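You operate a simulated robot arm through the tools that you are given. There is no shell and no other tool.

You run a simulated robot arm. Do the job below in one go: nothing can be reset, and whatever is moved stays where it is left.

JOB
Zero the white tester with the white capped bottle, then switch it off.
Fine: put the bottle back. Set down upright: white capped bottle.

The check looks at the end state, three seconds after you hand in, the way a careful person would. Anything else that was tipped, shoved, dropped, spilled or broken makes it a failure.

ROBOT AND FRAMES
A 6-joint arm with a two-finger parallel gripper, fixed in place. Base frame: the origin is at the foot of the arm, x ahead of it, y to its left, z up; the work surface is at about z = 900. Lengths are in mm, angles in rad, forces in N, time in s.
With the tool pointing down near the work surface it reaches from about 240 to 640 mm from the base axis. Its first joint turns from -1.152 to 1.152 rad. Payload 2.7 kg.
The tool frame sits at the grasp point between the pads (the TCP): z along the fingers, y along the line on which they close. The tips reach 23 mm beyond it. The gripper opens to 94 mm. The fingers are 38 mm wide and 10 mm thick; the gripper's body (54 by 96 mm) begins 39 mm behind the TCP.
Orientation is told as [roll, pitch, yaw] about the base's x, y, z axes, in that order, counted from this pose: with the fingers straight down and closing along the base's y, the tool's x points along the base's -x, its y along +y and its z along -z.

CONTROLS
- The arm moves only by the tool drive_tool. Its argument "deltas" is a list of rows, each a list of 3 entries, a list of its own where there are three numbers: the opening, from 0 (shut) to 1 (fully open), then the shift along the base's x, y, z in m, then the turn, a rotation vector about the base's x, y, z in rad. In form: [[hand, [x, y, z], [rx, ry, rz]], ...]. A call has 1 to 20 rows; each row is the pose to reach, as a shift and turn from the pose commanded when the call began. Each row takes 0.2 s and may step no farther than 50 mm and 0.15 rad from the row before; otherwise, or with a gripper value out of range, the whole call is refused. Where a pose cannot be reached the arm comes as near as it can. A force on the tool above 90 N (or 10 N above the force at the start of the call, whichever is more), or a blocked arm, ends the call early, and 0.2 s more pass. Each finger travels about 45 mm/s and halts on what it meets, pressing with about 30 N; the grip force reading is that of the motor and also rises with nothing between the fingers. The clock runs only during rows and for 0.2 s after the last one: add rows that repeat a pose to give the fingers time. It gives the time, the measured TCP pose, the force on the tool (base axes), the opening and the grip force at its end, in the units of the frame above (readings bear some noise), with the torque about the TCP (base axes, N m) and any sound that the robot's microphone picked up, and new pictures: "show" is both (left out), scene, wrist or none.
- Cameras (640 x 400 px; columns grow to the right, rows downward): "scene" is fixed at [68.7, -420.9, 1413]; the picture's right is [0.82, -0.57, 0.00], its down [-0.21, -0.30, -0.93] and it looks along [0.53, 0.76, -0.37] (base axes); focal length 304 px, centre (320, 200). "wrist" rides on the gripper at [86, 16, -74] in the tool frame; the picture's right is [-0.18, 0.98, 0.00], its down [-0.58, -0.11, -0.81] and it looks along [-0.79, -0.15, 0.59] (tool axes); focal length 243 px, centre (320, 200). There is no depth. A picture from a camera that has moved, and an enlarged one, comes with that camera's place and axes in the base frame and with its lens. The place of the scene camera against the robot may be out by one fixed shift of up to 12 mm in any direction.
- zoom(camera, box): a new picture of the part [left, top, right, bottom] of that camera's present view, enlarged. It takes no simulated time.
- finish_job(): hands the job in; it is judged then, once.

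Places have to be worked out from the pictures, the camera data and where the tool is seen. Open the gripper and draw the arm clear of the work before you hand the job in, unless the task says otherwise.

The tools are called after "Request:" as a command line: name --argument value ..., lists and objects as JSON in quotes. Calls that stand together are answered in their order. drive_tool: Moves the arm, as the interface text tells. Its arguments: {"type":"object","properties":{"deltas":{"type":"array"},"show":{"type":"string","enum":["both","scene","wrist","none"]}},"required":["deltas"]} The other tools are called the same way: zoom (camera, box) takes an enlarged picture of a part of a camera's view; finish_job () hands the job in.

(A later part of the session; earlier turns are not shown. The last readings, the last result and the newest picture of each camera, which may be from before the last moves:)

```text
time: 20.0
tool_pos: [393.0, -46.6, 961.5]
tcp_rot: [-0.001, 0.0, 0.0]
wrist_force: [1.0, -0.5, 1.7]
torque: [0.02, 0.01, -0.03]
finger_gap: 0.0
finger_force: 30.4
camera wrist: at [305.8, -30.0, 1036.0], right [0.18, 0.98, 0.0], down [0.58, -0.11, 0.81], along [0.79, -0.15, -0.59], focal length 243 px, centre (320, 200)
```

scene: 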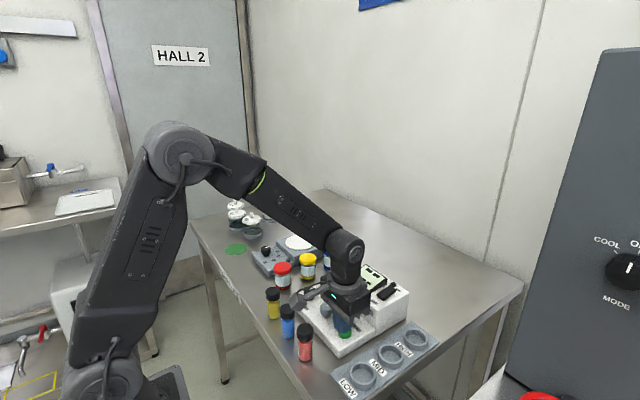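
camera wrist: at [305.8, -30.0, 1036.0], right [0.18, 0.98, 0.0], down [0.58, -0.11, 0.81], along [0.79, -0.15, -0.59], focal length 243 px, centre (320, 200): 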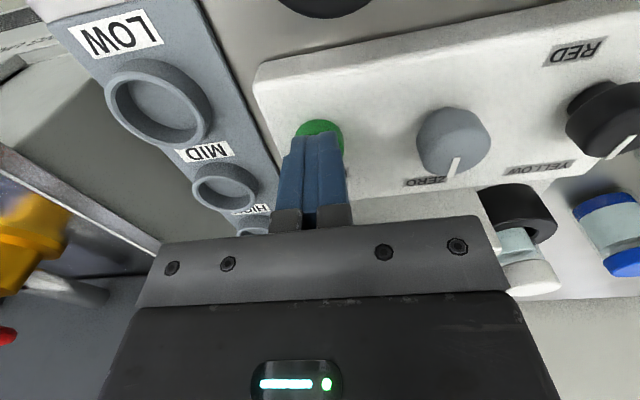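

There's only light resistance so far. I'll press a few millimetres further.

Request:
drive_tool --deltas '[[0.0, [0, 0, -0.002], [0, 0, 0]], [0.0, [0, 0, -0.004], [0, 0, 0]], [0.0, [0, 0, -0.006], [0, 0, 0]], [0.0, [0, 0, -0.008], [0, 0, 0]]]' --show "none"

Request:
zoom --camera "wrist" --box '[220, 60, 420, 240]'

Request:
zoom --camera "scene" --box '[290, 240, 420, 360]'

```text
time: 21.0
tool_pos: [393.7, -45.7, 955.2]
tcp_rot: [0.001, -0.001, -0.001]
wrist_force: [-9.8, -1.0, 26.6]
torque: [-0.01, 0.17, -0.02]
finger_gap: 0.1
finger_force: 30.1
heard: click
```

```text
2.22 times, centred on (320, 150) of wrist
camera zoom: at [305.7, -30.0, 1029.1], right [0.18, 0.98, 0.0], down [0.58, -0.11, 0.81], along [0.79, -0.15, -0.59], focal length 539 px, centre (320, 311)
```

zoom: 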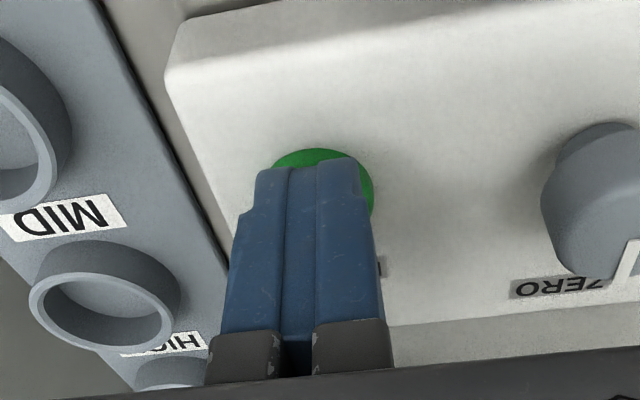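

```text
3.33 times, centred on (355, 300) of scene
camera zoom: at [68.1, -420.9, 1413.1], right [0.82, -0.57, 0.0], down [-0.21, -0.3, -0.93], along [0.53, 0.76, -0.37], focal length 1014 px, centre (203, -133)
```

zoom: 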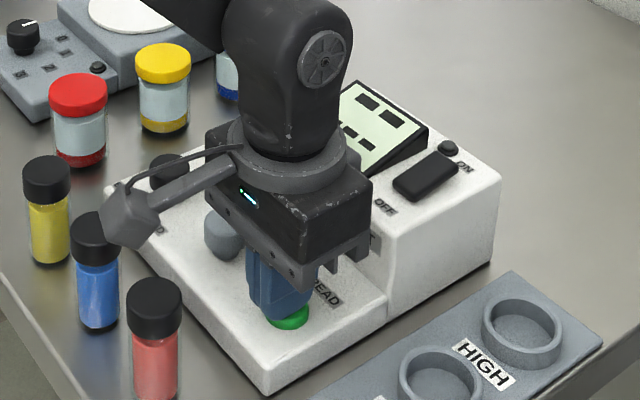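

READ clicked. I'll lift off and check the display.

Request:
drive_tool --deltas '[[0.0, [0, 0, 0.02], [0, 0, 0]], [0.0, [-0.02, 0, 0.06], [0, 0, 0]], [0.0, [-0.05, 0, 0.095], [0, 0, 0]], [0.0, [-0.08, 0, 0.125], [0, 0, 0]], [0.0, [-0.08, 0, 0.125], [0, 0, 0]]]'

Request:
zoom --camera "wrist" --box '[260, 60, 460, 220]'

Request:
zoom --camera "scene" --box '[290, 240, 420, 360]'

```text
time: 22.2
tool_pos: [312.0, -47.0, 1078.7]
tcp_rot: [0.001, 0.001, 0.0]
wrist_force: [0.5, 0.3, 0.4]
torque: [0.01, 0.01, 0.0]
finger_gap: 0.2
finger_force: 29.5
camera wrist: at [225.5, -30.2, 1152.7], right [0.18, 0.98, 0.0], down [0.58, -0.11, 0.81], along [0.79, -0.15, -0.59], focal length 243 px, centre (320, 200)
```

scene: 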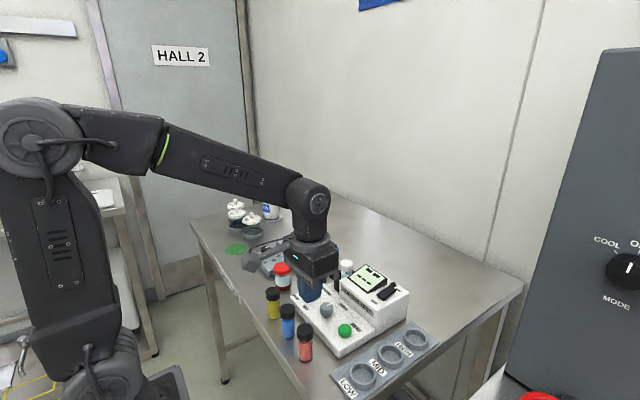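
wrist: 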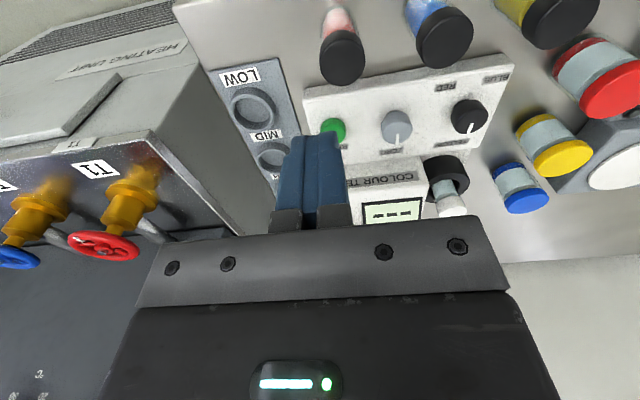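

```text
2.50 times, centred on (360, 140) of wrist
camera zoom: at [225.5, -30.2, 1152.7], right [0.18, 0.98, 0.0], down [0.58, -0.11, 0.81], along [0.79, -0.15, -0.59], focal length 606 px, centre (220, 350)
```

zoom: 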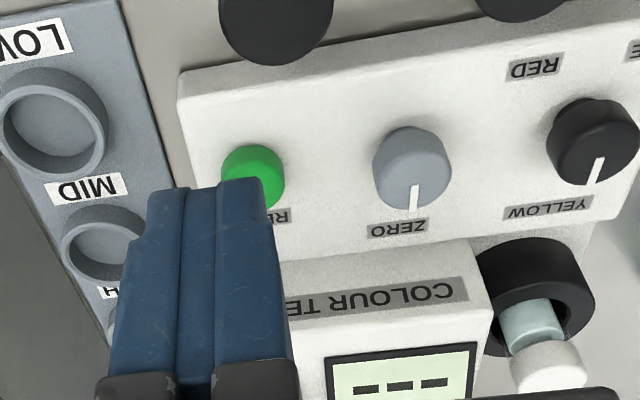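

```text
3.33 times, centred on (355, 300) of scene
camera zoom: at [68.7, -420.9, 1413.0], right [0.82, -0.57, 0.0], down [-0.21, -0.3, -0.93], along [0.53, 0.76, -0.37], focal length 1014 px, centre (203, -133)
```

zoom: 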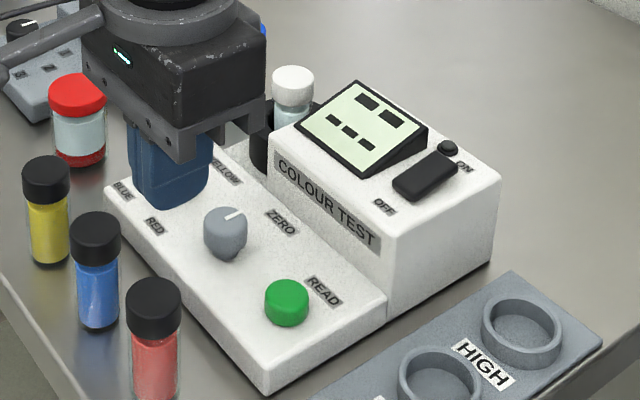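

The display hasn't changed yet. I'll zoom in on the rocker, the lamp and the screen.

Request:
zoom --camera "scene" --box '[370, 275, 410, 305]'

Request:
zoom --camera "scene" --box '[340, 260, 396, 302]'

```text
13.33 times, centred on (390, 290) of scene
camera zoom: at [68.7, -420.9, 1413.0], right [0.82, -0.57, 0.0], down [-0.21, -0.3, -0.93], along [0.53, 0.76, -0.37], focal length 4056 px, centre (-613, -1000)
```

zoom: 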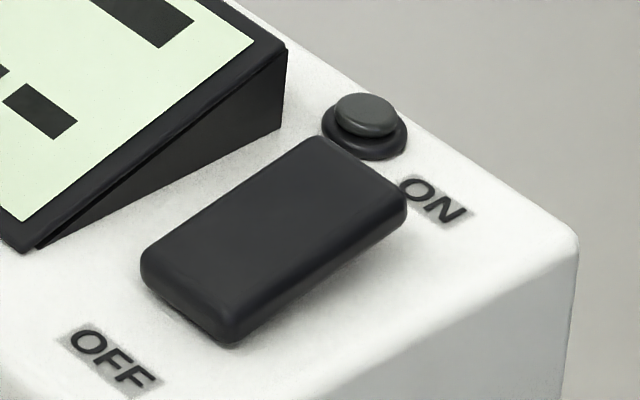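

```text
9.52 times, centred on (368, 281) of scene
camera zoom: at [68.7, -420.9, 1413.0], right [0.82, -0.57, 0.0], down [-0.21, -0.3, -0.93], along [0.53, 0.76, -0.37], focal length 2897 px, centre (-137, -571)
```

zoom: 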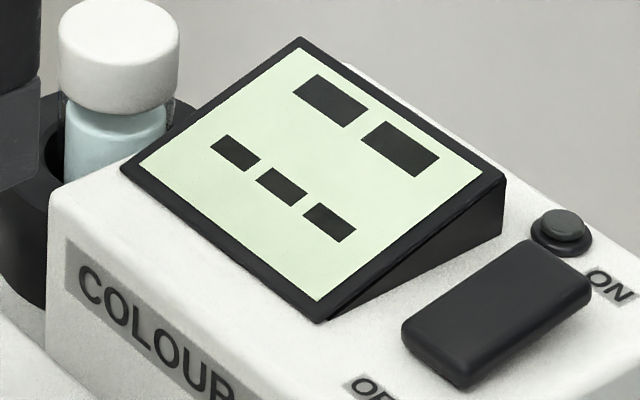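

The rocker's ON end stands about 8 mm higher than the OFF end and the lamp is dark, so the tester looks to be off despite the dashes. That explains why READ did nothing. I'll move above the ON end with the tool tilted so that one fingertip corner leads.

Request:
drive_tool --deltas '[[0.0, [0.03, -0.001, 0.015], [0, 0, 0]], [0.0, [0.07, -0.003, 0.015], [0, 0.1, 0]], [0.0, [0.11, -0.004, 0.01], [0, 0.2, 0]], [0.0, [0.15, -0.005, 0.0], [0, 0.3, 0]], [0.0, [0.198, -0.007, -0.01], [0, 0.3, 0]], [0.0, [0.198, -0.007, -0.03], [0, 0.3, 0]], [0.0, [0.198, -0.007, -0.03], [0, 0.3, 0]]]'

Request:
zoom --camera "wrist" --box '[220, 60, 460, 240]'

Request:
zoom --camera "scene" --box '[340, 245, 420, 305]'

```text
time: 23.8
tool_pos: [510.8, -55.1, 1048.1]
tcp_rot: [-0.001, 0.299, 0.0]
wrist_force: [-0.3, 0.3, 0.4]
torque: [-0.01, 0.0, 0.01]
finger_gap: 0.0
finger_force: 30.0
camera wrist: at [449.9, -37.5, 1144.8], right [0.18, 0.98, -0.05], down [0.79, -0.11, 0.6], along [0.58, -0.15, -0.8], focal length 243 px, centre (320, 200)
```

scene: 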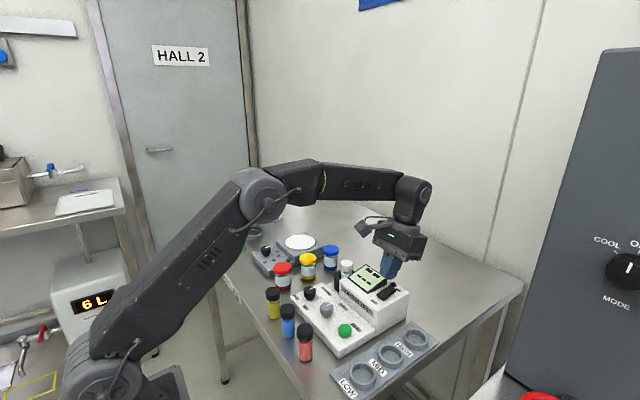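
wrist: 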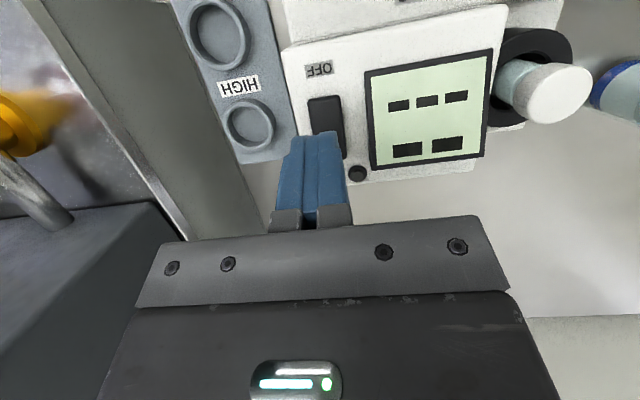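

```text
2.22 times, centred on (340, 150) of wrist
camera zoom: at [449.9, -37.5, 1144.8], right [0.18, 0.98, -0.05], down [0.79, -0.11, 0.6], along [0.58, -0.15, -0.8], focal length 539 px, centre (276, 311)
```

zoom: 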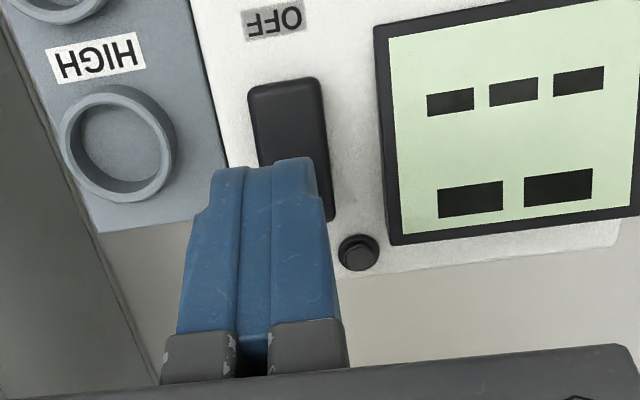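

```text
6.67 times, centred on (380, 275) of scene
camera zoom: at [68.7, -420.9, 1413.0], right [0.82, -0.57, 0.0], down [-0.21, -0.3, -0.93], along [0.53, 0.76, -0.37], focal length 2028 px, centre (-80, -300)
```

zoom: 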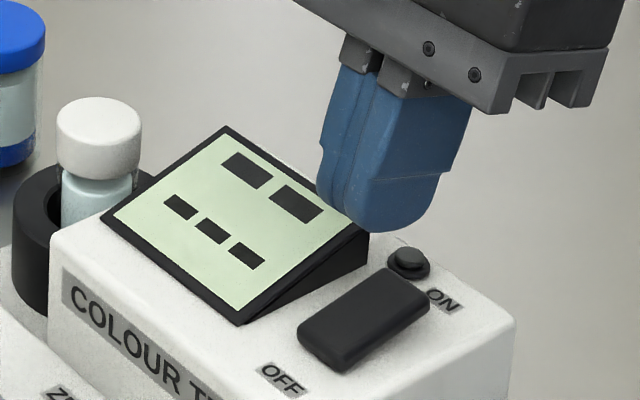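

The display still shows dashes. The rocker spans x 488–529 and y −62 to −42, so I'm placed over its ON end. I'll shift y slightly and press down.

Request:
drive_tool --deltas '[[0.0, [0.001, 0.0025, -0.015], [0, 0, 0]], [0.0, [0.001, 0.0025, -0.026], [0, 0, 0]], [0.0, [0.001, 0.0025, -0.03], [0, 0, 0]], [0.0, [0.001, 0.0025, -0.033], [0, 0, 0]], [0.0, [0.001, 0.0025, -0.036], [0, 0, 0]], [0.0, [0.001, 0.0025, -0.039], [0, 0, 0]], [0.0, [0.001, 0.0025, -0.041], [0, 0, 0]]]' --show "none"

Request:
zoom --camera "wrist" --box '[220, 60, 460, 240]'

Request:
zoom --camera "scene" --box '[340, 245, 420, 305]'

```text
time: 25.4
tool_pos: [512.4, -51.1, 1013.1]
tcp_rot: [-0.002, 0.293, 0.0]
wrist_force: [-8.3, 3.2, 34.8]
torque: [0.06, -0.17, -0.04]
finger_gap: 0.2
finger_force: 30.1
```

```text
2.22 times, centred on (340, 150) of wrist
camera zoom: at [449.8, -34.2, 1108.3], right [0.18, 0.98, -0.05], down [0.79, -0.11, 0.6], along [0.59, -0.15, -0.8], focal length 539 px, centre (276, 311)
```

zoom: 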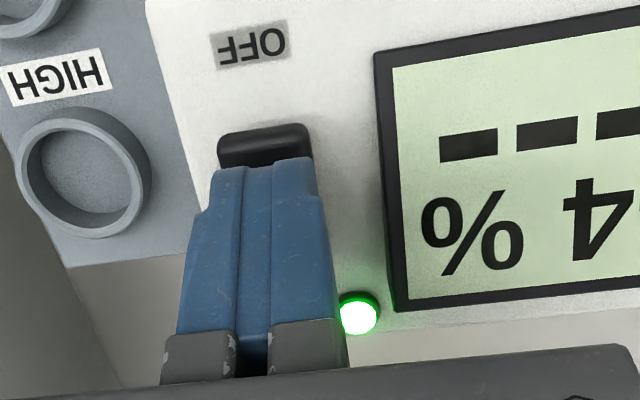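

```text
6.67 times, centred on (380, 275) of scene
camera zoom: at [67.9, -420.8, 1413.1], right [0.82, -0.57, 0.0], down [-0.21, -0.3, -0.93], along [0.53, 0.76, -0.37], focal length 2028 px, centre (-80, -300)
```

zoom: 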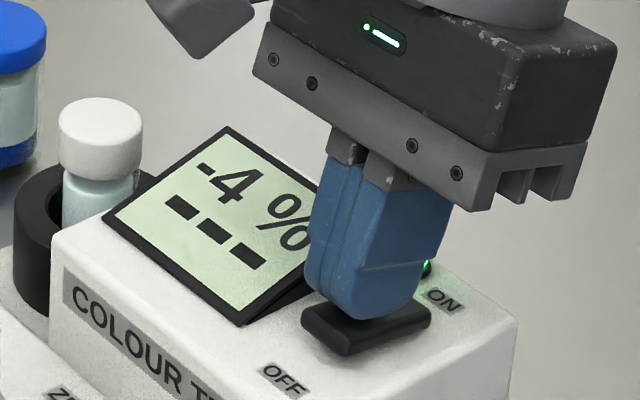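

The switch worked: the lamp is green and the screen shows "-4 %" with the blank bottle in place. I'll lift off, level the tool and hover over the ZERO knob.

Request:
drive_tool --deltas '[[0.0, [0, 0, 0.03], [0, 0, 0]], [0.1, [-0.02, 0.01, 0.06], [0, -0.1, 0]], [0.2, [-0.05, 0.03, 0.06], [0, -0.2, 0]], [0.35, [-0.085, 0.05, 0.06], [0, -0.3, 0]], [0.5, [-0.117, 0.069, 0.045], [0, -0.3, 0]], [0.55, [-0.117, 0.069, 0.03], [0, -0.3, 0]], [0.55, [-0.117, 0.069, 0.03], [0, -0.3, 0]]]'

Request:
zoom --camera "wrist" --box '[220, 20, 460, 220]'

Request:
zoom --camera "scene" --box '[290, 245, 420, 345]'

```text
time: 27.0
tool_pos: [393.9, 18.2, 1037.9]
tcp_rot: [0.0, 0.0, 0.002]
wrist_force: [-0.4, 0.7, -0.9]
torque: [-0.02, -0.01, 0.04]
finger_gap: 51.7
finger_force: 0.1
camera wrist: at [307.8, 34.9, 1112.3], right [0.18, 0.98, 0.0], down [0.58, -0.11, 0.81], along [0.79, -0.15, -0.59], focal length 243 px, centre (320, 200)
```

scene: 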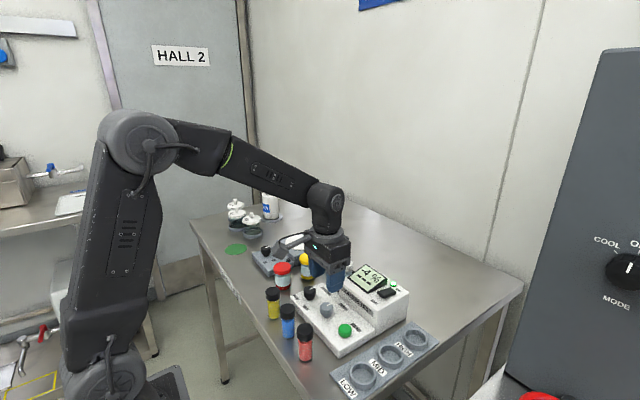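
wrist: 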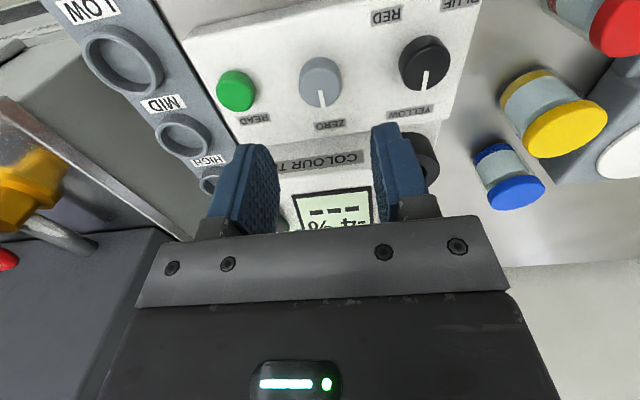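

```text
2.00 times, centred on (340, 120) of wrist
camera zoom: at [307.8, 34.9, 1112.3], right [0.18, 0.98, 0.0], down [0.58, -0.11, 0.81], along [0.79, -0.15, -0.59], focal length 485 px, centre (280, 360)
```

zoom: 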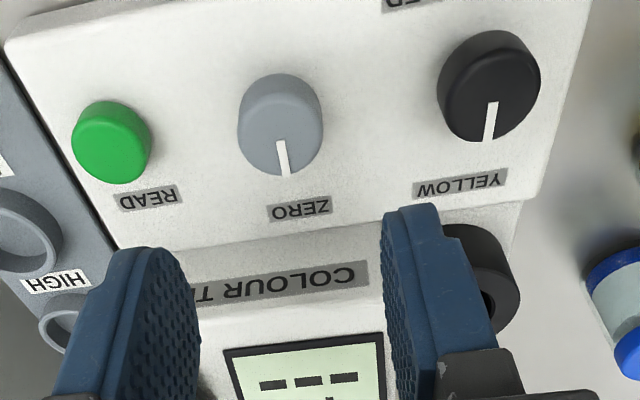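

```text
4.00 times, centred on (355, 295) of scene
camera zoom: at [68.7, -420.9, 1413.0], right [0.82, -0.57, 0.0], down [-0.21, -0.3, -0.93], along [0.53, 0.76, -0.37], focal length 1217 px, centre (180, -180)
```

zoom: 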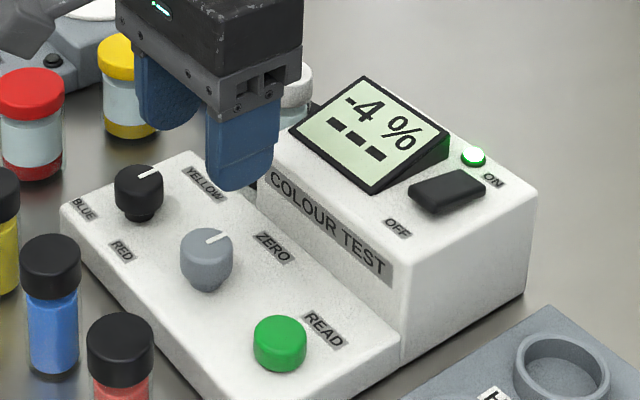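

The screen reads -4 % and the ZERO knob's centre is at about (395, 16.5). I'll lower the open fingers around it.

Request:
drive_tool --deltas '[[0.55, [0.001, -0.0015, -0.03], [0, 0, 0]], [0.55, [0.001, -0.0015, -0.055], [0, 0, 0]], [0.55, [0.001, -0.0015, -0.07], [0, 0, 0]], [0.55, [0.001, -0.0015, -0.08], [0, 0, 0]], [0.55, [0.001, -0.0015, -0.08], [0, 0, 0]]]'

Request:
zoom --camera "wrist" --box '[220, 60, 420, 240]'

Request:
zoom --camera "scene" --box '[290, 245, 420, 345]'

```text
time: 28.2
tool_pos: [395.4, 15.0, 957.0]
tcp_rot: [0.0, 0.001, 0.001]
wrist_force: [1.0, 0.1, 0.1]
torque: [-0.02, 0.02, -0.05]
finger_gap: 51.7
finger_force: 0.0
camera wrist: at [308.9, 32.3, 1031.8], right [0.18, 0.98, 0.0], down [0.58, -0.11, 0.81], along [0.79, -0.15, -0.59], focal length 243 px, centre (320, 200)
```

scene: 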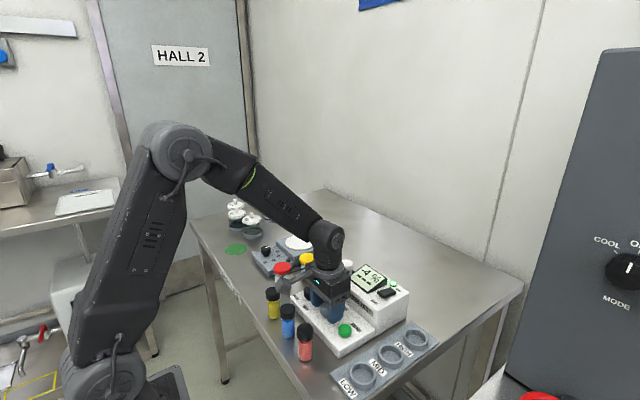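
wrist: 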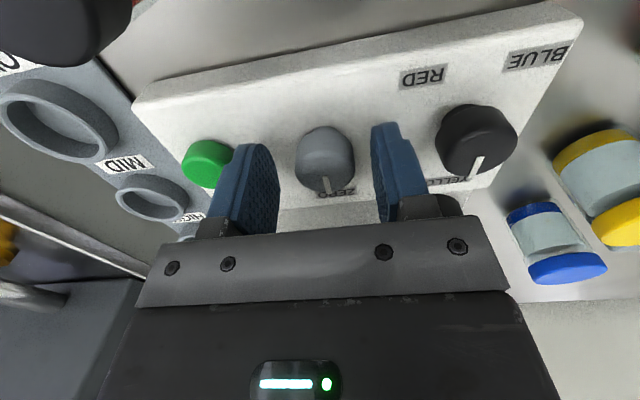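

```text
2.22 times, centred on (320, 150) of wrist
camera zoom: at [308.9, 32.3, 1031.8], right [0.18, 0.98, 0.0], down [0.58, -0.11, 0.81], along [0.79, -0.15, -0.59], focal length 539 px, centre (320, 311)
```

zoom: 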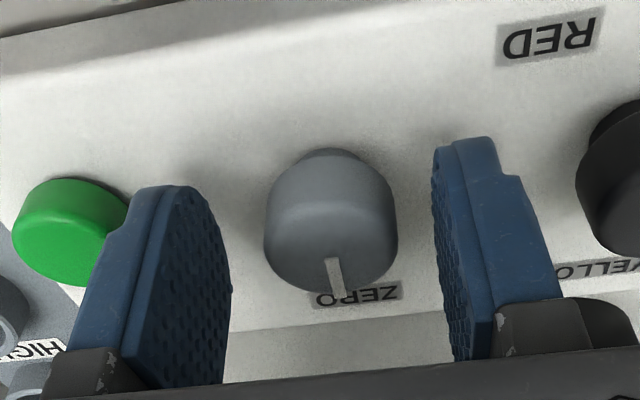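

```text
4.00 times, centred on (355, 295) of scene
camera zoom: at [68.7, -420.9, 1413.0], right [0.82, -0.57, 0.0], down [-0.21, -0.3, -0.93], along [0.53, 0.76, -0.37], focal length 1217 px, centre (180, -180)
```

zoom: 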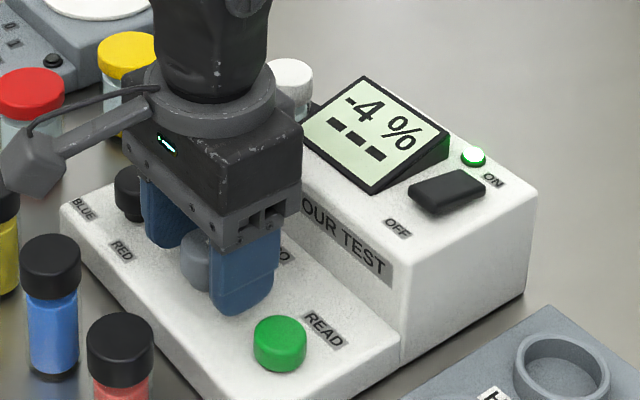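

The knob is centred between the pads and the screen is visible from the scene camera. I'll grip the knob.

Request:
drive_tool --deltas '[[0.45, [0, 0, -0.002], [0, 0, 0]], [0.35, [0, 0, -0.002], [0, 0, 0]], [0.25, [0, 0, -0.002], [0, 0, 0]], [0.2, [0, 0, -0.002], [0, 0, 0]], [0.2, [0, 0, -0.002], [0, 0, 0]]]' --show "none"

Request:
zoom --camera "scene" --box '[290, 245, 420, 345]'

```text
time: 29.4
tool_pos: [396.5, 18.2, 956.5]
tcp_rot: [0.001, -0.002, -0.001]
wrist_force: [-1.2, 28.5, -0.6]
torque: [0.2, -0.11, -0.02]
finger_gap: 29.9
finger_force: 45.4
```

```text
4.00 times, centred on (355, 295) of scene
camera zoom: at [68.7, -420.2, 1413.3], right [0.82, -0.57, 0.0], down [-0.21, -0.3, -0.93], along [0.53, 0.76, -0.37], focal length 1217 px, centre (180, -180)
```

zoom: 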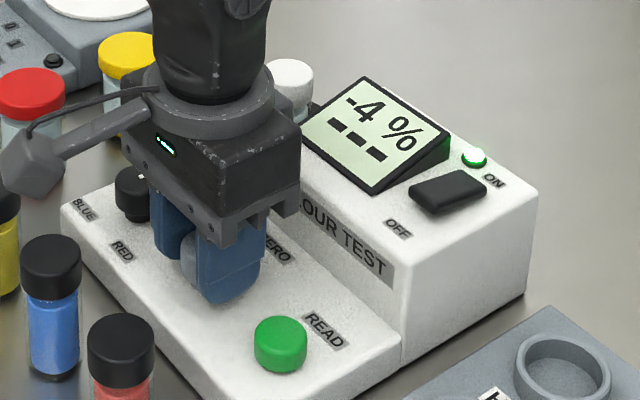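

The grip holds at 29.9 mm, but there's a 28 N side load because the knob centre is a little further in +y. I'll shift y to relieve it before turning.

Request:
drive_tool --deltas '[[0.2, [0, 0.001, 0], [0, 0, 0]], [0.2, [0, 0.002, 0], [0, 0, 0]], [0.2, [0, 0.002, 0], [0, 0, 0]]]' --show "none"

```text
time: 30.2
tool_pos: [396.7, 18.0, 955.7]
tcp_rot: [-0.001, -0.003, 0.0]
wrist_force: [6.8, 11.5, -3.5]
torque: [0.56, 0.31, 0.01]
finger_gap: 29.7
finger_force: 44.8
```

The side load fell to 11.5 N. I'll shift a little more and then make a small clockwise turn of -0.1 rad to see how the reading responds.

Request:
drive_tool --deltas '[[0.2, [0, 0.0013, 0], [0, 0, 0]], [0.2, [0, 0.0013, 0], [0, 0, -0.05]], [0.2, [0, 0.0013, 0], [0, 0, -0.1]], [0.2, [0, 0.0013, 0], [0, 0, -0.1]]]' --show "none"

Request:
zoom --camera "scene" --box '[290, 245, 420, 345]'

```text
time: 31.2
tool_pos: [396.1, 17.8, 955.8]
tcp_rot: [-0.001, -0.002, -0.102]
wrist_force: [14.6, -23.5, -6.4]
torque: [-0.17, -0.23, -0.03]
finger_gap: 30.0
finger_force: 44.8
```

```text
4.00 times, centred on (355, 295) of scene
camera zoom: at [69.1, -421.6, 1412.8], right [0.82, -0.57, 0.0], down [-0.21, -0.3, -0.93], along [0.53, 0.76, -0.37], focal length 1217 px, centre (180, -180)
```

zoom: 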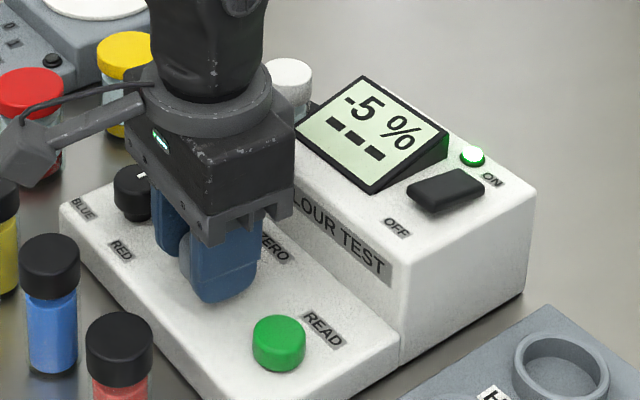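

Clockwise made it -5 %, so counter-clockwise is the way. I'll trim the position to relieve the side force and turn +0.3 rad.

Request:
drive_tool --deltas '[[0.2, [0.001, -0.0013, 0], [0, 0, 0]], [0.2, [0.001, -0.0015, 0], [0, 0, 0.1]], [0.2, [0.001, -0.0015, 0], [0, 0, 0.2]], [0.2, [0.001, -0.0015, 0], [0, 0, 0.3]], [0.2, [0.001, -0.0015, 0], [0, 0, 0.3]]]' --show "none"

Request:
zoom --camera "scene" --box '[290, 245, 420, 345]'

```text
time: 32.4
tool_pos: [397.2, 17.5, 954.6]
tcp_rot: [-0.001, 0.002, 0.201]
wrist_force: [-2.3, -18.0, 10.9]
torque: [-0.27, 0.56, -0.01]
finger_gap: 29.9
finger_force: 45.3
```

```text
4.00 times, centred on (355, 295) of scene
camera zoom: at [68.5, -421.5, 1412.9], right [0.82, -0.57, 0.0], down [-0.21, -0.3, -0.93], along [0.53, 0.76, -0.37], focal length 1217 px, centre (180, -180)
```

zoom: 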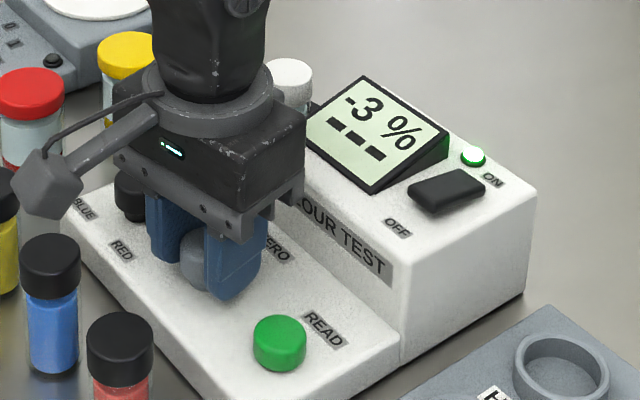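

The reading is now -3 % at yaw 0.2, roughly 0.15 rad per percent. I'll turn another 0.3 rad and trim y.

Request:
drive_tool --deltas '[[0.2, [0, -0.001, 0], [0, 0, 0.1]], [0.2, [0, -0.0015, 0], [0, 0, 0.2]], [0.2, [0, -0.0015, 0], [0, 0, 0.3]], [0.2, [0, -0.0015, 0], [0, 0, 0.3]]]' --show "none"

Request:
zoom --camera "scene" --box '[290, 245, 420, 345]'

```text
time: 33.4
tool_pos: [397.3, 17.8, 956.0]
tcp_rot: [0.002, 0.0, 0.502]
wrist_force: [-8.1, 2.1, 13.8]
torque: [-0.6, 0.82, 0.02]
finger_gap: 29.6
finger_force: 44.7
```

```text
4.00 times, centred on (355, 295) of scene
camera zoom: at [68.3, -420.8, 1413.1], right [0.82, -0.57, 0.0], down [-0.21, -0.3, -0.93], along [0.53, 0.76, -0.37], focal length 1217 px, centre (180, -180)
```

zoom: 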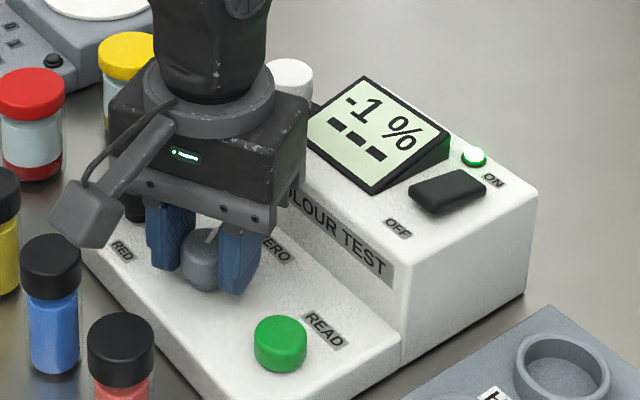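

It reads -1 % at yaw 0.5. I'll turn another 0.15 rad.

Request:
drive_tool --deltas '[[0.2, [-0.0005, 0, 0], [0, 0, 0.08]], [0.2, [-0.0005, 0, 0], [0, 0, 0.15]], [0.2, [-0.0005, 0, 0], [0, 0, 0.15]]]' --show "none"

Request:
zoom --camera "scene" --box '[290, 245, 420, 345]'

```text
time: 34.2
tool_pos: [396.7, 16.9, 956.7]
tcp_rot: [0.0, -0.003, 0.65]
wrist_force: [-4.6, 12.5, 4.5]
torque: [-0.3, 0.13, -0.01]
finger_gap: 29.9
finger_force: 44.9
```

```text
4.00 times, centred on (355, 295) of scene
camera zoom: at [68.5, -420.6, 1413.2], right [0.82, -0.57, 0.0], down [-0.21, -0.3, -0.93], along [0.53, 0.76, -0.37], focal length 1217 px, centre (180, -180)
```

zoom: 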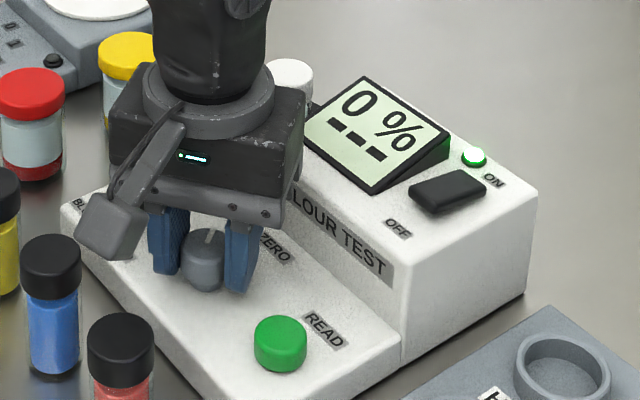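

It reads 0 %. I'll relieve the side load slightly, open the fingers, and check that the reading holds.

Request:
drive_tool --deltas '[[0.2, [0, 0.001, 0], [0, 0, 0.01]], [0.3, [0, 0.001, 0], [0, 0, 0.01]], [0.4, [0, 0.001, 0], [0, 0, 0.01]], [0.5, [0, 0.001, 0], [0, 0, 0.01]], [0.55, [0, 0.001, 0], [0, 0, 0.01]], [0.55, [0, 0.001, 0.0], [0, 0, 0.01]]]' --show "none"

Request:
zoom --camera "scene" --box '[290, 245, 420, 345]'

```text
time: 35.6
tool_pos: [397.1, 18.6, 955.7]
tcp_rot: [0.002, 0.001, 0.659]
wrist_force: [0.5, 0.8, 0.0]
torque: [-0.02, 0.03, 0.0]
finger_gap: 51.7
finger_force: 0.1
```

```text
4.00 times, centred on (355, 295) of scene
camera zoom: at [68.7, -420.9, 1413.0], right [0.82, -0.57, 0.0], down [-0.21, -0.3, -0.93], along [0.53, 0.76, -0.37], focal length 1217 px, centre (180, -180)
```

zoom: 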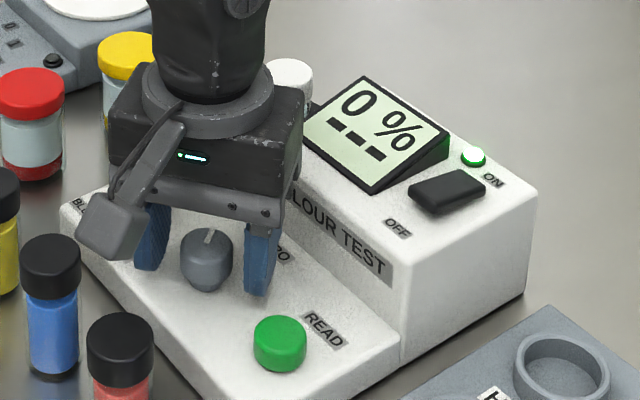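

The zero holds at 0 % with the knob released. I'll rise straight up, undo the yaw, and move above the OFF end of the rocker.

Request:
drive_tool --deltas '[[0.55, [0, 0, 0.045], [0, 0, 0]], [0.55, [0, 0, 0.09], [0, 0, 0]], [0.4, [0.0, -0.005, 0.11], [0, 0, -0.14]], [0.3, [0.02, -0.018, 0.11], [0, 0, -0.28]], [0.2, [0.045, -0.03, 0.11], [0, 0, -0.42]], [0.0, [0.07, -0.045, 0.11], [0, 0, -0.56]], [0.0, [0.095, -0.06, 0.11], [0, 0, -0.66]], [0.0, [0.109, -0.071, 0.11], [0, 0, -0.66]], [0.0, [0.109, -0.071, 0.11], [0, 0, -0.66]]]' --show "scene"

Request:
zoom --camera "scene" --box '[290, 245, 420, 345]'

```text
time: 37.6
tool_pos: [506.2, -53.2, 1066.4]
tcp_rot: [0.0, 0.0, 0.0]
wrist_force: [-0.1, 0.0, 0.0]
torque: [0.03, 0.01, 0.0]
finger_gap: 0.1
finger_force: 29.4
```

scene: 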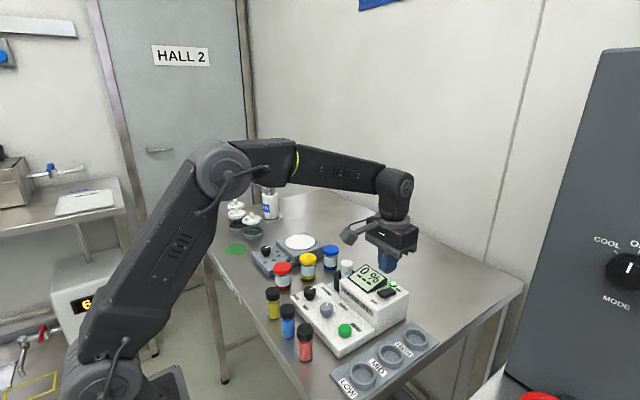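

```text
4.00 times, centred on (355, 295) of scene
camera zoom: at [68.7, -421.0, 1413.0], right [0.82, -0.57, 0.0], down [-0.21, -0.3, -0.93], along [0.53, 0.76, -0.37], focal length 1217 px, centre (180, -180)
```

zoom: 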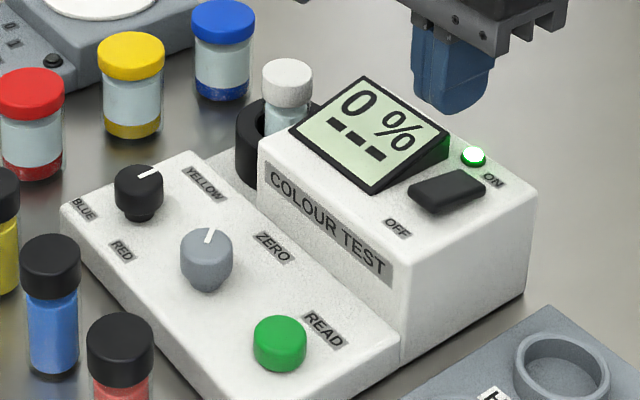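

The screen still shows 0 %. Now I'll tilt the tool the other way and press the OFF end.

Request:
drive_tool --deltas '[[0.0, [0, 0, 0], [0, -0.1, 0]], [0.0, [0, 0, -0.01], [0, -0.2, 0]], [0.0, [0, 0, -0.025], [0, -0.3, 0]], [0.0, [0, 0.001, -0.025], [0, -0.3, 0]]]'

Request:
zoom --camera "wrist" --box '[220, 60, 460, 240]'

Request:
zoom --camera "scene" --box '[340, 245, 420, 305]'

```text
time: 38.6
tool_pos: [504.5, -52.5, 1041.8]
tcp_rot: [0.0, -0.302, 0.0]
wrist_force: [0.2, -0.4, -0.2]
torque: [0.0, 0.03, -0.04]
finger_gap: 0.0
finger_force: 29.8
camera wrist: at [400.2, -35.4, 1086.1], right [0.18, 0.98, 0.05], down [0.32, -0.11, 0.94], along [0.93, -0.15, -0.33], focal length 243 px, centre (320, 200)
```

scene: 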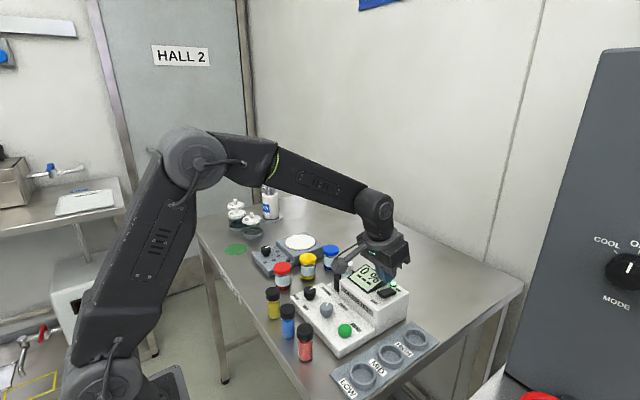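
wrist: 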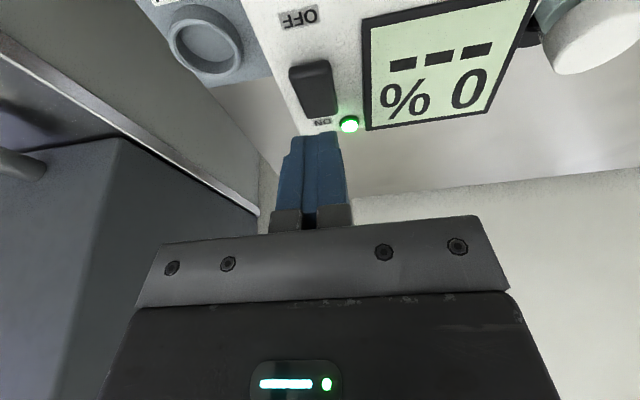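

```text
2.22 times, centred on (340, 150) of wrist
camera zoom: at [400.2, -35.4, 1086.1], right [0.18, 0.98, 0.05], down [0.32, -0.11, 0.94], along [0.93, -0.15, -0.33], focal length 539 px, centre (276, 311)
```

zoom: 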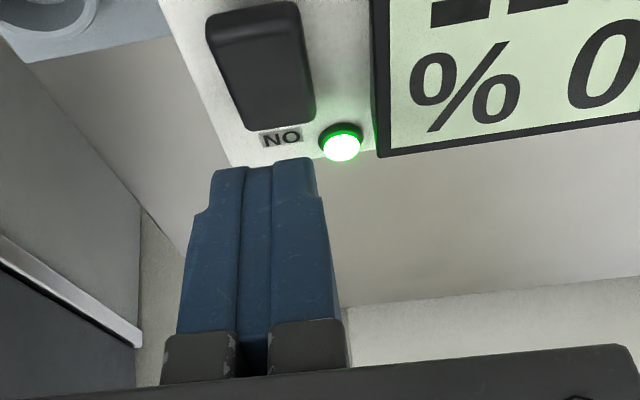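

```text
6.67 times, centred on (380, 275) of scene
camera zoom: at [68.7, -420.9, 1413.0], right [0.82, -0.57, 0.0], down [-0.21, -0.3, -0.93], along [0.53, 0.76, -0.37], focal length 2028 px, centre (-80, -300)
```

zoom: 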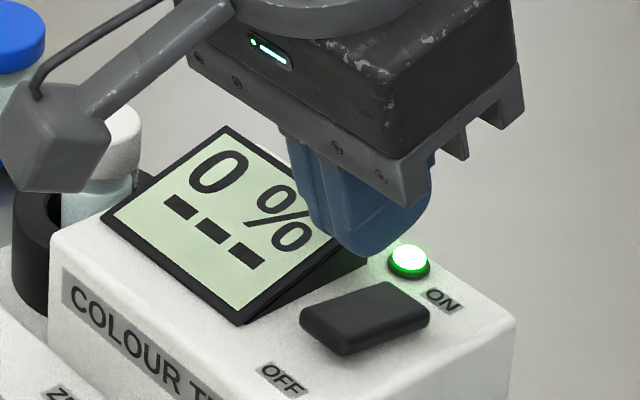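

The screen reads 0 % and the fingertip hovers about 25 mm above the OFF end. I'll shift 4 mm toward the OFF end for better leverage and press.

Request:
drive_tool --deltas '[[0.0, [-0.004, 0, -0.012], [0, 0, 0]], [0.0, [-0.004, 0, -0.02], [0, 0, 0]], [0.0, [-0.004, 0, -0.024], [0, 0, 0]], [0.0, [-0.004, 0, -0.027], [0, 0, 0]], [0.0, [-0.004, 0, -0.03], [0, 0, 0]], [0.0, [-0.004, 0, -0.033], [0, 0, 0]], [0.0, [-0.004, 0, -0.036], [0, 0, 0]]]' --show "none"

Request:
zoom --camera "wrist" --box '[220, 0, 460, 180]'

Request:
zoom --camera "scene" --box '[340, 245, 420, 305]'

```text
time: 40.2
tool_pos: [501.8, -52.1, 1010.8]
tcp_rot: [0.0, -0.309, 0.002]
wrist_force: [-31.4, 3.8, 50.3]
torque: [0.13, 1.48, -0.26]
finger_gap: 0.0
finger_force: 30.2
```

```text
2.22 times, centred on (340, 90) of wrist
camera zoom: at [395.1, -35.5, 1055.2], right [0.18, 0.98, 0.06], down [0.31, -0.11, 0.94], along [0.93, -0.15, -0.32], focal length 539 px, centre (276, 444)
```

zoom: 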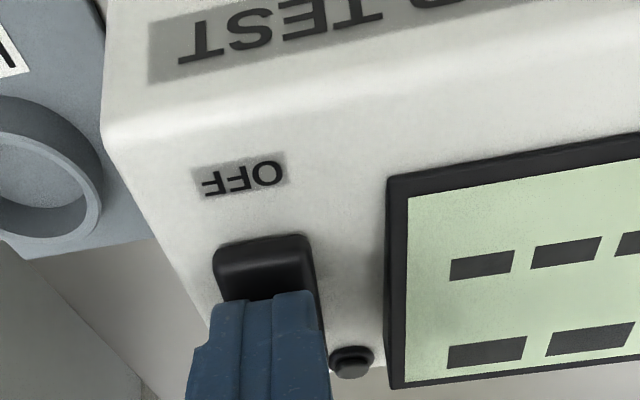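

```text
6.67 times, centred on (380, 275) of scene
camera zoom: at [66.9, -420.7, 1413.2], right [0.82, -0.57, 0.0], down [-0.21, -0.3, -0.93], along [0.53, 0.76, -0.37], focal length 2028 px, centre (-80, -300)
```

zoom: 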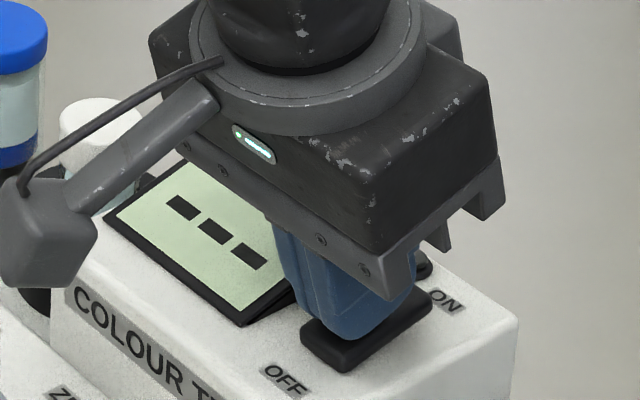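

The tester switched off: lamp dark, dashes back. I'll lift straight up, level the tool and check the result.

Request:
drive_tool --deltas '[[0.0, [0.0, 0, 0.015], [0, 0, 0]], [0.0, [0.0, 0, 0.05], [0, 0, 0]], [0.1, [0, 0.0, 0.09], [0, 0.1, 0]], [0.2, [0, 0.02, 0.11], [0, 0.2, 0]], [0.3, [0, 0.04, 0.11], [0, 0.3, 0]], [0.3, [0, 0.04, 0.11], [0, 0.3, 0]]]' --show "both"

Request:
zoom --camera "scene" --box '[290, 245, 420, 345]'

Request:
zoom --camera "scene" --box '[370, 275, 410, 305]'

```text
time: 41.6
tool_pos: [501.0, -11.7, 1116.0]
tcp_rot: [-0.002, 0.002, 0.0]
wrist_force: [-0.7, -1.0, 0.2]
torque: [0.0, 0.02, 0.01]
finger_gap: 28.4
finger_force: 0.1
camera wrist: at [414.1, 4.9, 1190.1], right [0.18, 0.98, 0.0], down [0.58, -0.11, 0.81], along [0.79, -0.15, -0.59], focal length 243 px, centre (320, 200)
```

scene: 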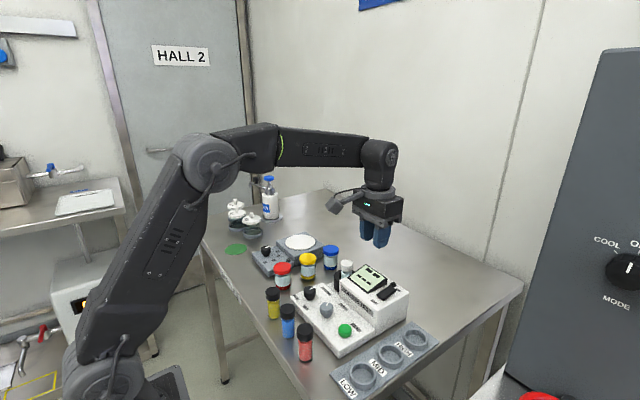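
wrist: 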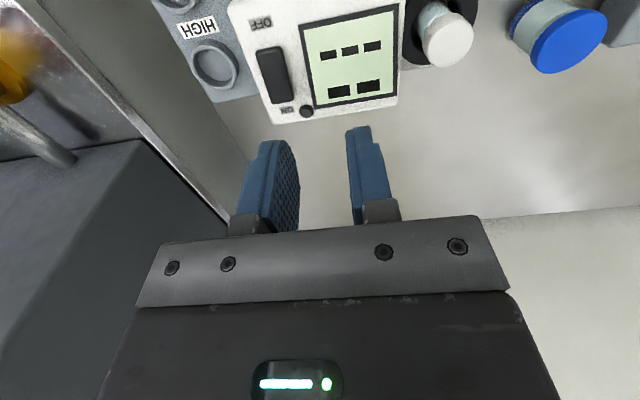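

```text
4.00 times, centred on (355, 295) of scene
camera zoom: at [68.7, -420.9, 1413.0], right [0.82, -0.57, 0.0], down [-0.21, -0.3, -0.93], along [0.53, 0.76, -0.37], focal length 1217 px, centre (180, -180)
```

zoom: 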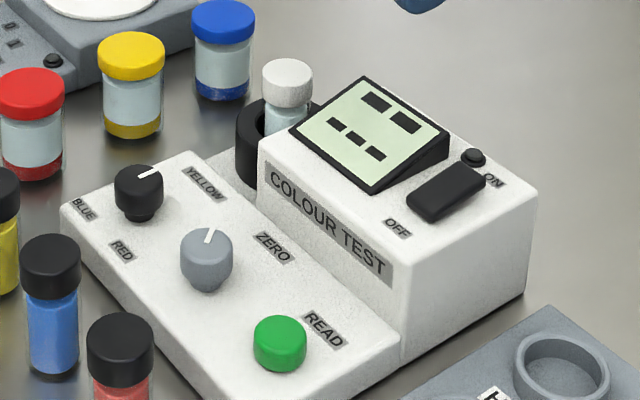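

```text
13.33 times, centred on (390, 290) of scene
camera zoom: at [68.7, -420.9, 1413.0], right [0.82, -0.57, 0.0], down [-0.21, -0.3, -0.93], along [0.53, 0.76, -0.37], focal length 4056 px, centre (-613, -1000)
```

zoom: 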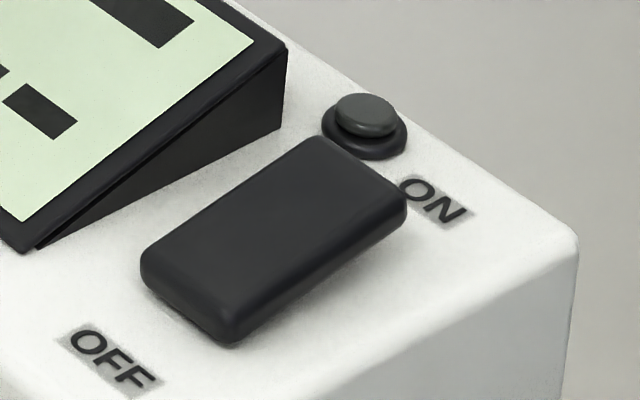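

The tester is off and unmoved, pixel for pixel. Next I'll turn the tool to -90° above the bottle at about (512.5, 93) to retrieve it.

Request:
drive_tool --deltas '[[0.4, [0.001, 0.01, 0], [0, 0, -0.143]], [0.5, [0.002, 0.02, 0], [0, 0, -0.286]], [0.55, [0.003, 0.03, 0], [0, 0, -0.428]], [0.55, [0.004, 0.04, 0], [0, 0, -0.571]], [0.55, [0.005, 0.05, 0], [0, 0, -0.714]], [0.55, [0.006, 0.06, 0], [0, 0, -0.857]], [0.55, [0.007, 0.07, 0], [0, 0, -1.0]], [0.55, [0.008, 0.08, 0], [0, 0, -1.143]], [0.55, [0.009, 0.09, 0], [0, 0, -1.286]], [0.55, [0.01, 0.1, 0], [0, 0, -1.428]], [0.55, [0.0115, 0.1045, 0], [0, 0, -1.571]], [0.55, [0.0115, 0.1045, -0.04], [0, 0, -1.571]], [0.55, [0.0115, 0.1045, -0.08], [0, 0, -1.571]], [0.55, [0.0115, 0.1045, -0.08], [0, 0, -1.571]]]'

Request:
zoom --camera "wrist" --box '[220, 20, 420, 220]'

Request:
zoom --camera "scene" --box '[315, 235, 395, 295]'

```text
time: 44.6
tool_pos: [512.2, 91.6, 1034.9]
tcp_rot: [0.0, 0.001, -1.571]
wrist_force: [-1.2, 0.4, -0.2]
torque: [-0.01, 0.01, -0.01]
finger_gap: 51.5
finger_force: 0.1
camera wrist: at [528.2, 178.7, 1108.7], right [0.98, -0.18, 0.0], down [-0.11, -0.58, 0.81], along [-0.15, -0.79, -0.59], focal length 243 px, centre (320, 200)
```

scene: 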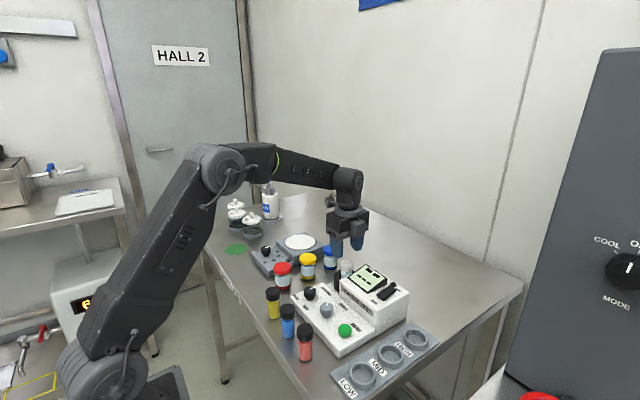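
wrist: 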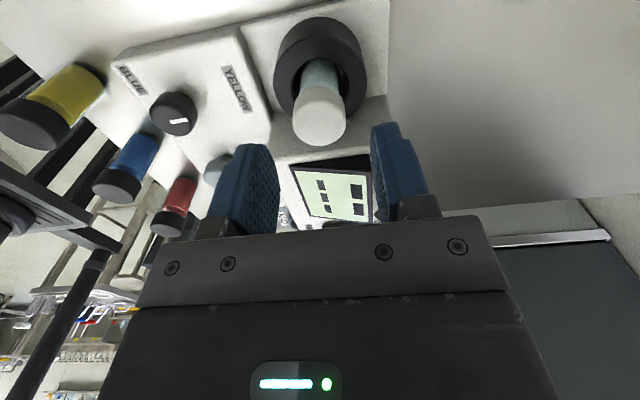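

```text
2.00 times, centred on (320, 120) of wrist
camera zoom: at [528.2, 178.7, 1108.7], right [0.98, -0.18, 0.0], down [-0.11, -0.58, 0.81], along [-0.15, -0.79, -0.59], focal length 485 px, centre (320, 360)
```

zoom: 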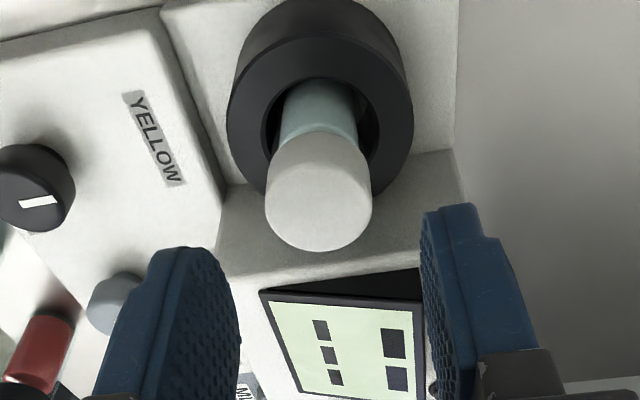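

```text
6.67 times, centred on (355, 265) of scene
camera zoom: at [68.7, -420.9, 1413.0], right [0.82, -0.57, 0.0], down [-0.21, -0.3, -0.93], along [0.53, 0.76, -0.37], focal length 2028 px, centre (87, -233)
```

zoom: 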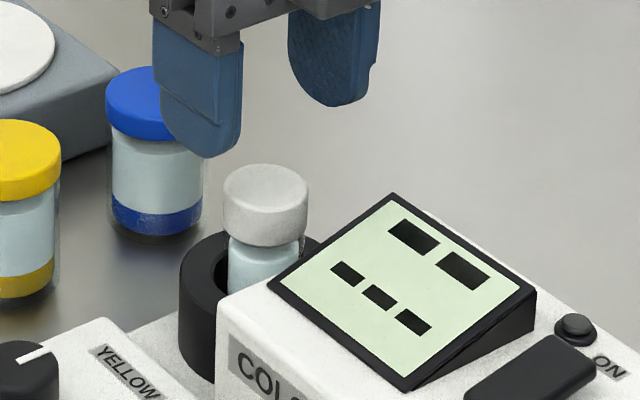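

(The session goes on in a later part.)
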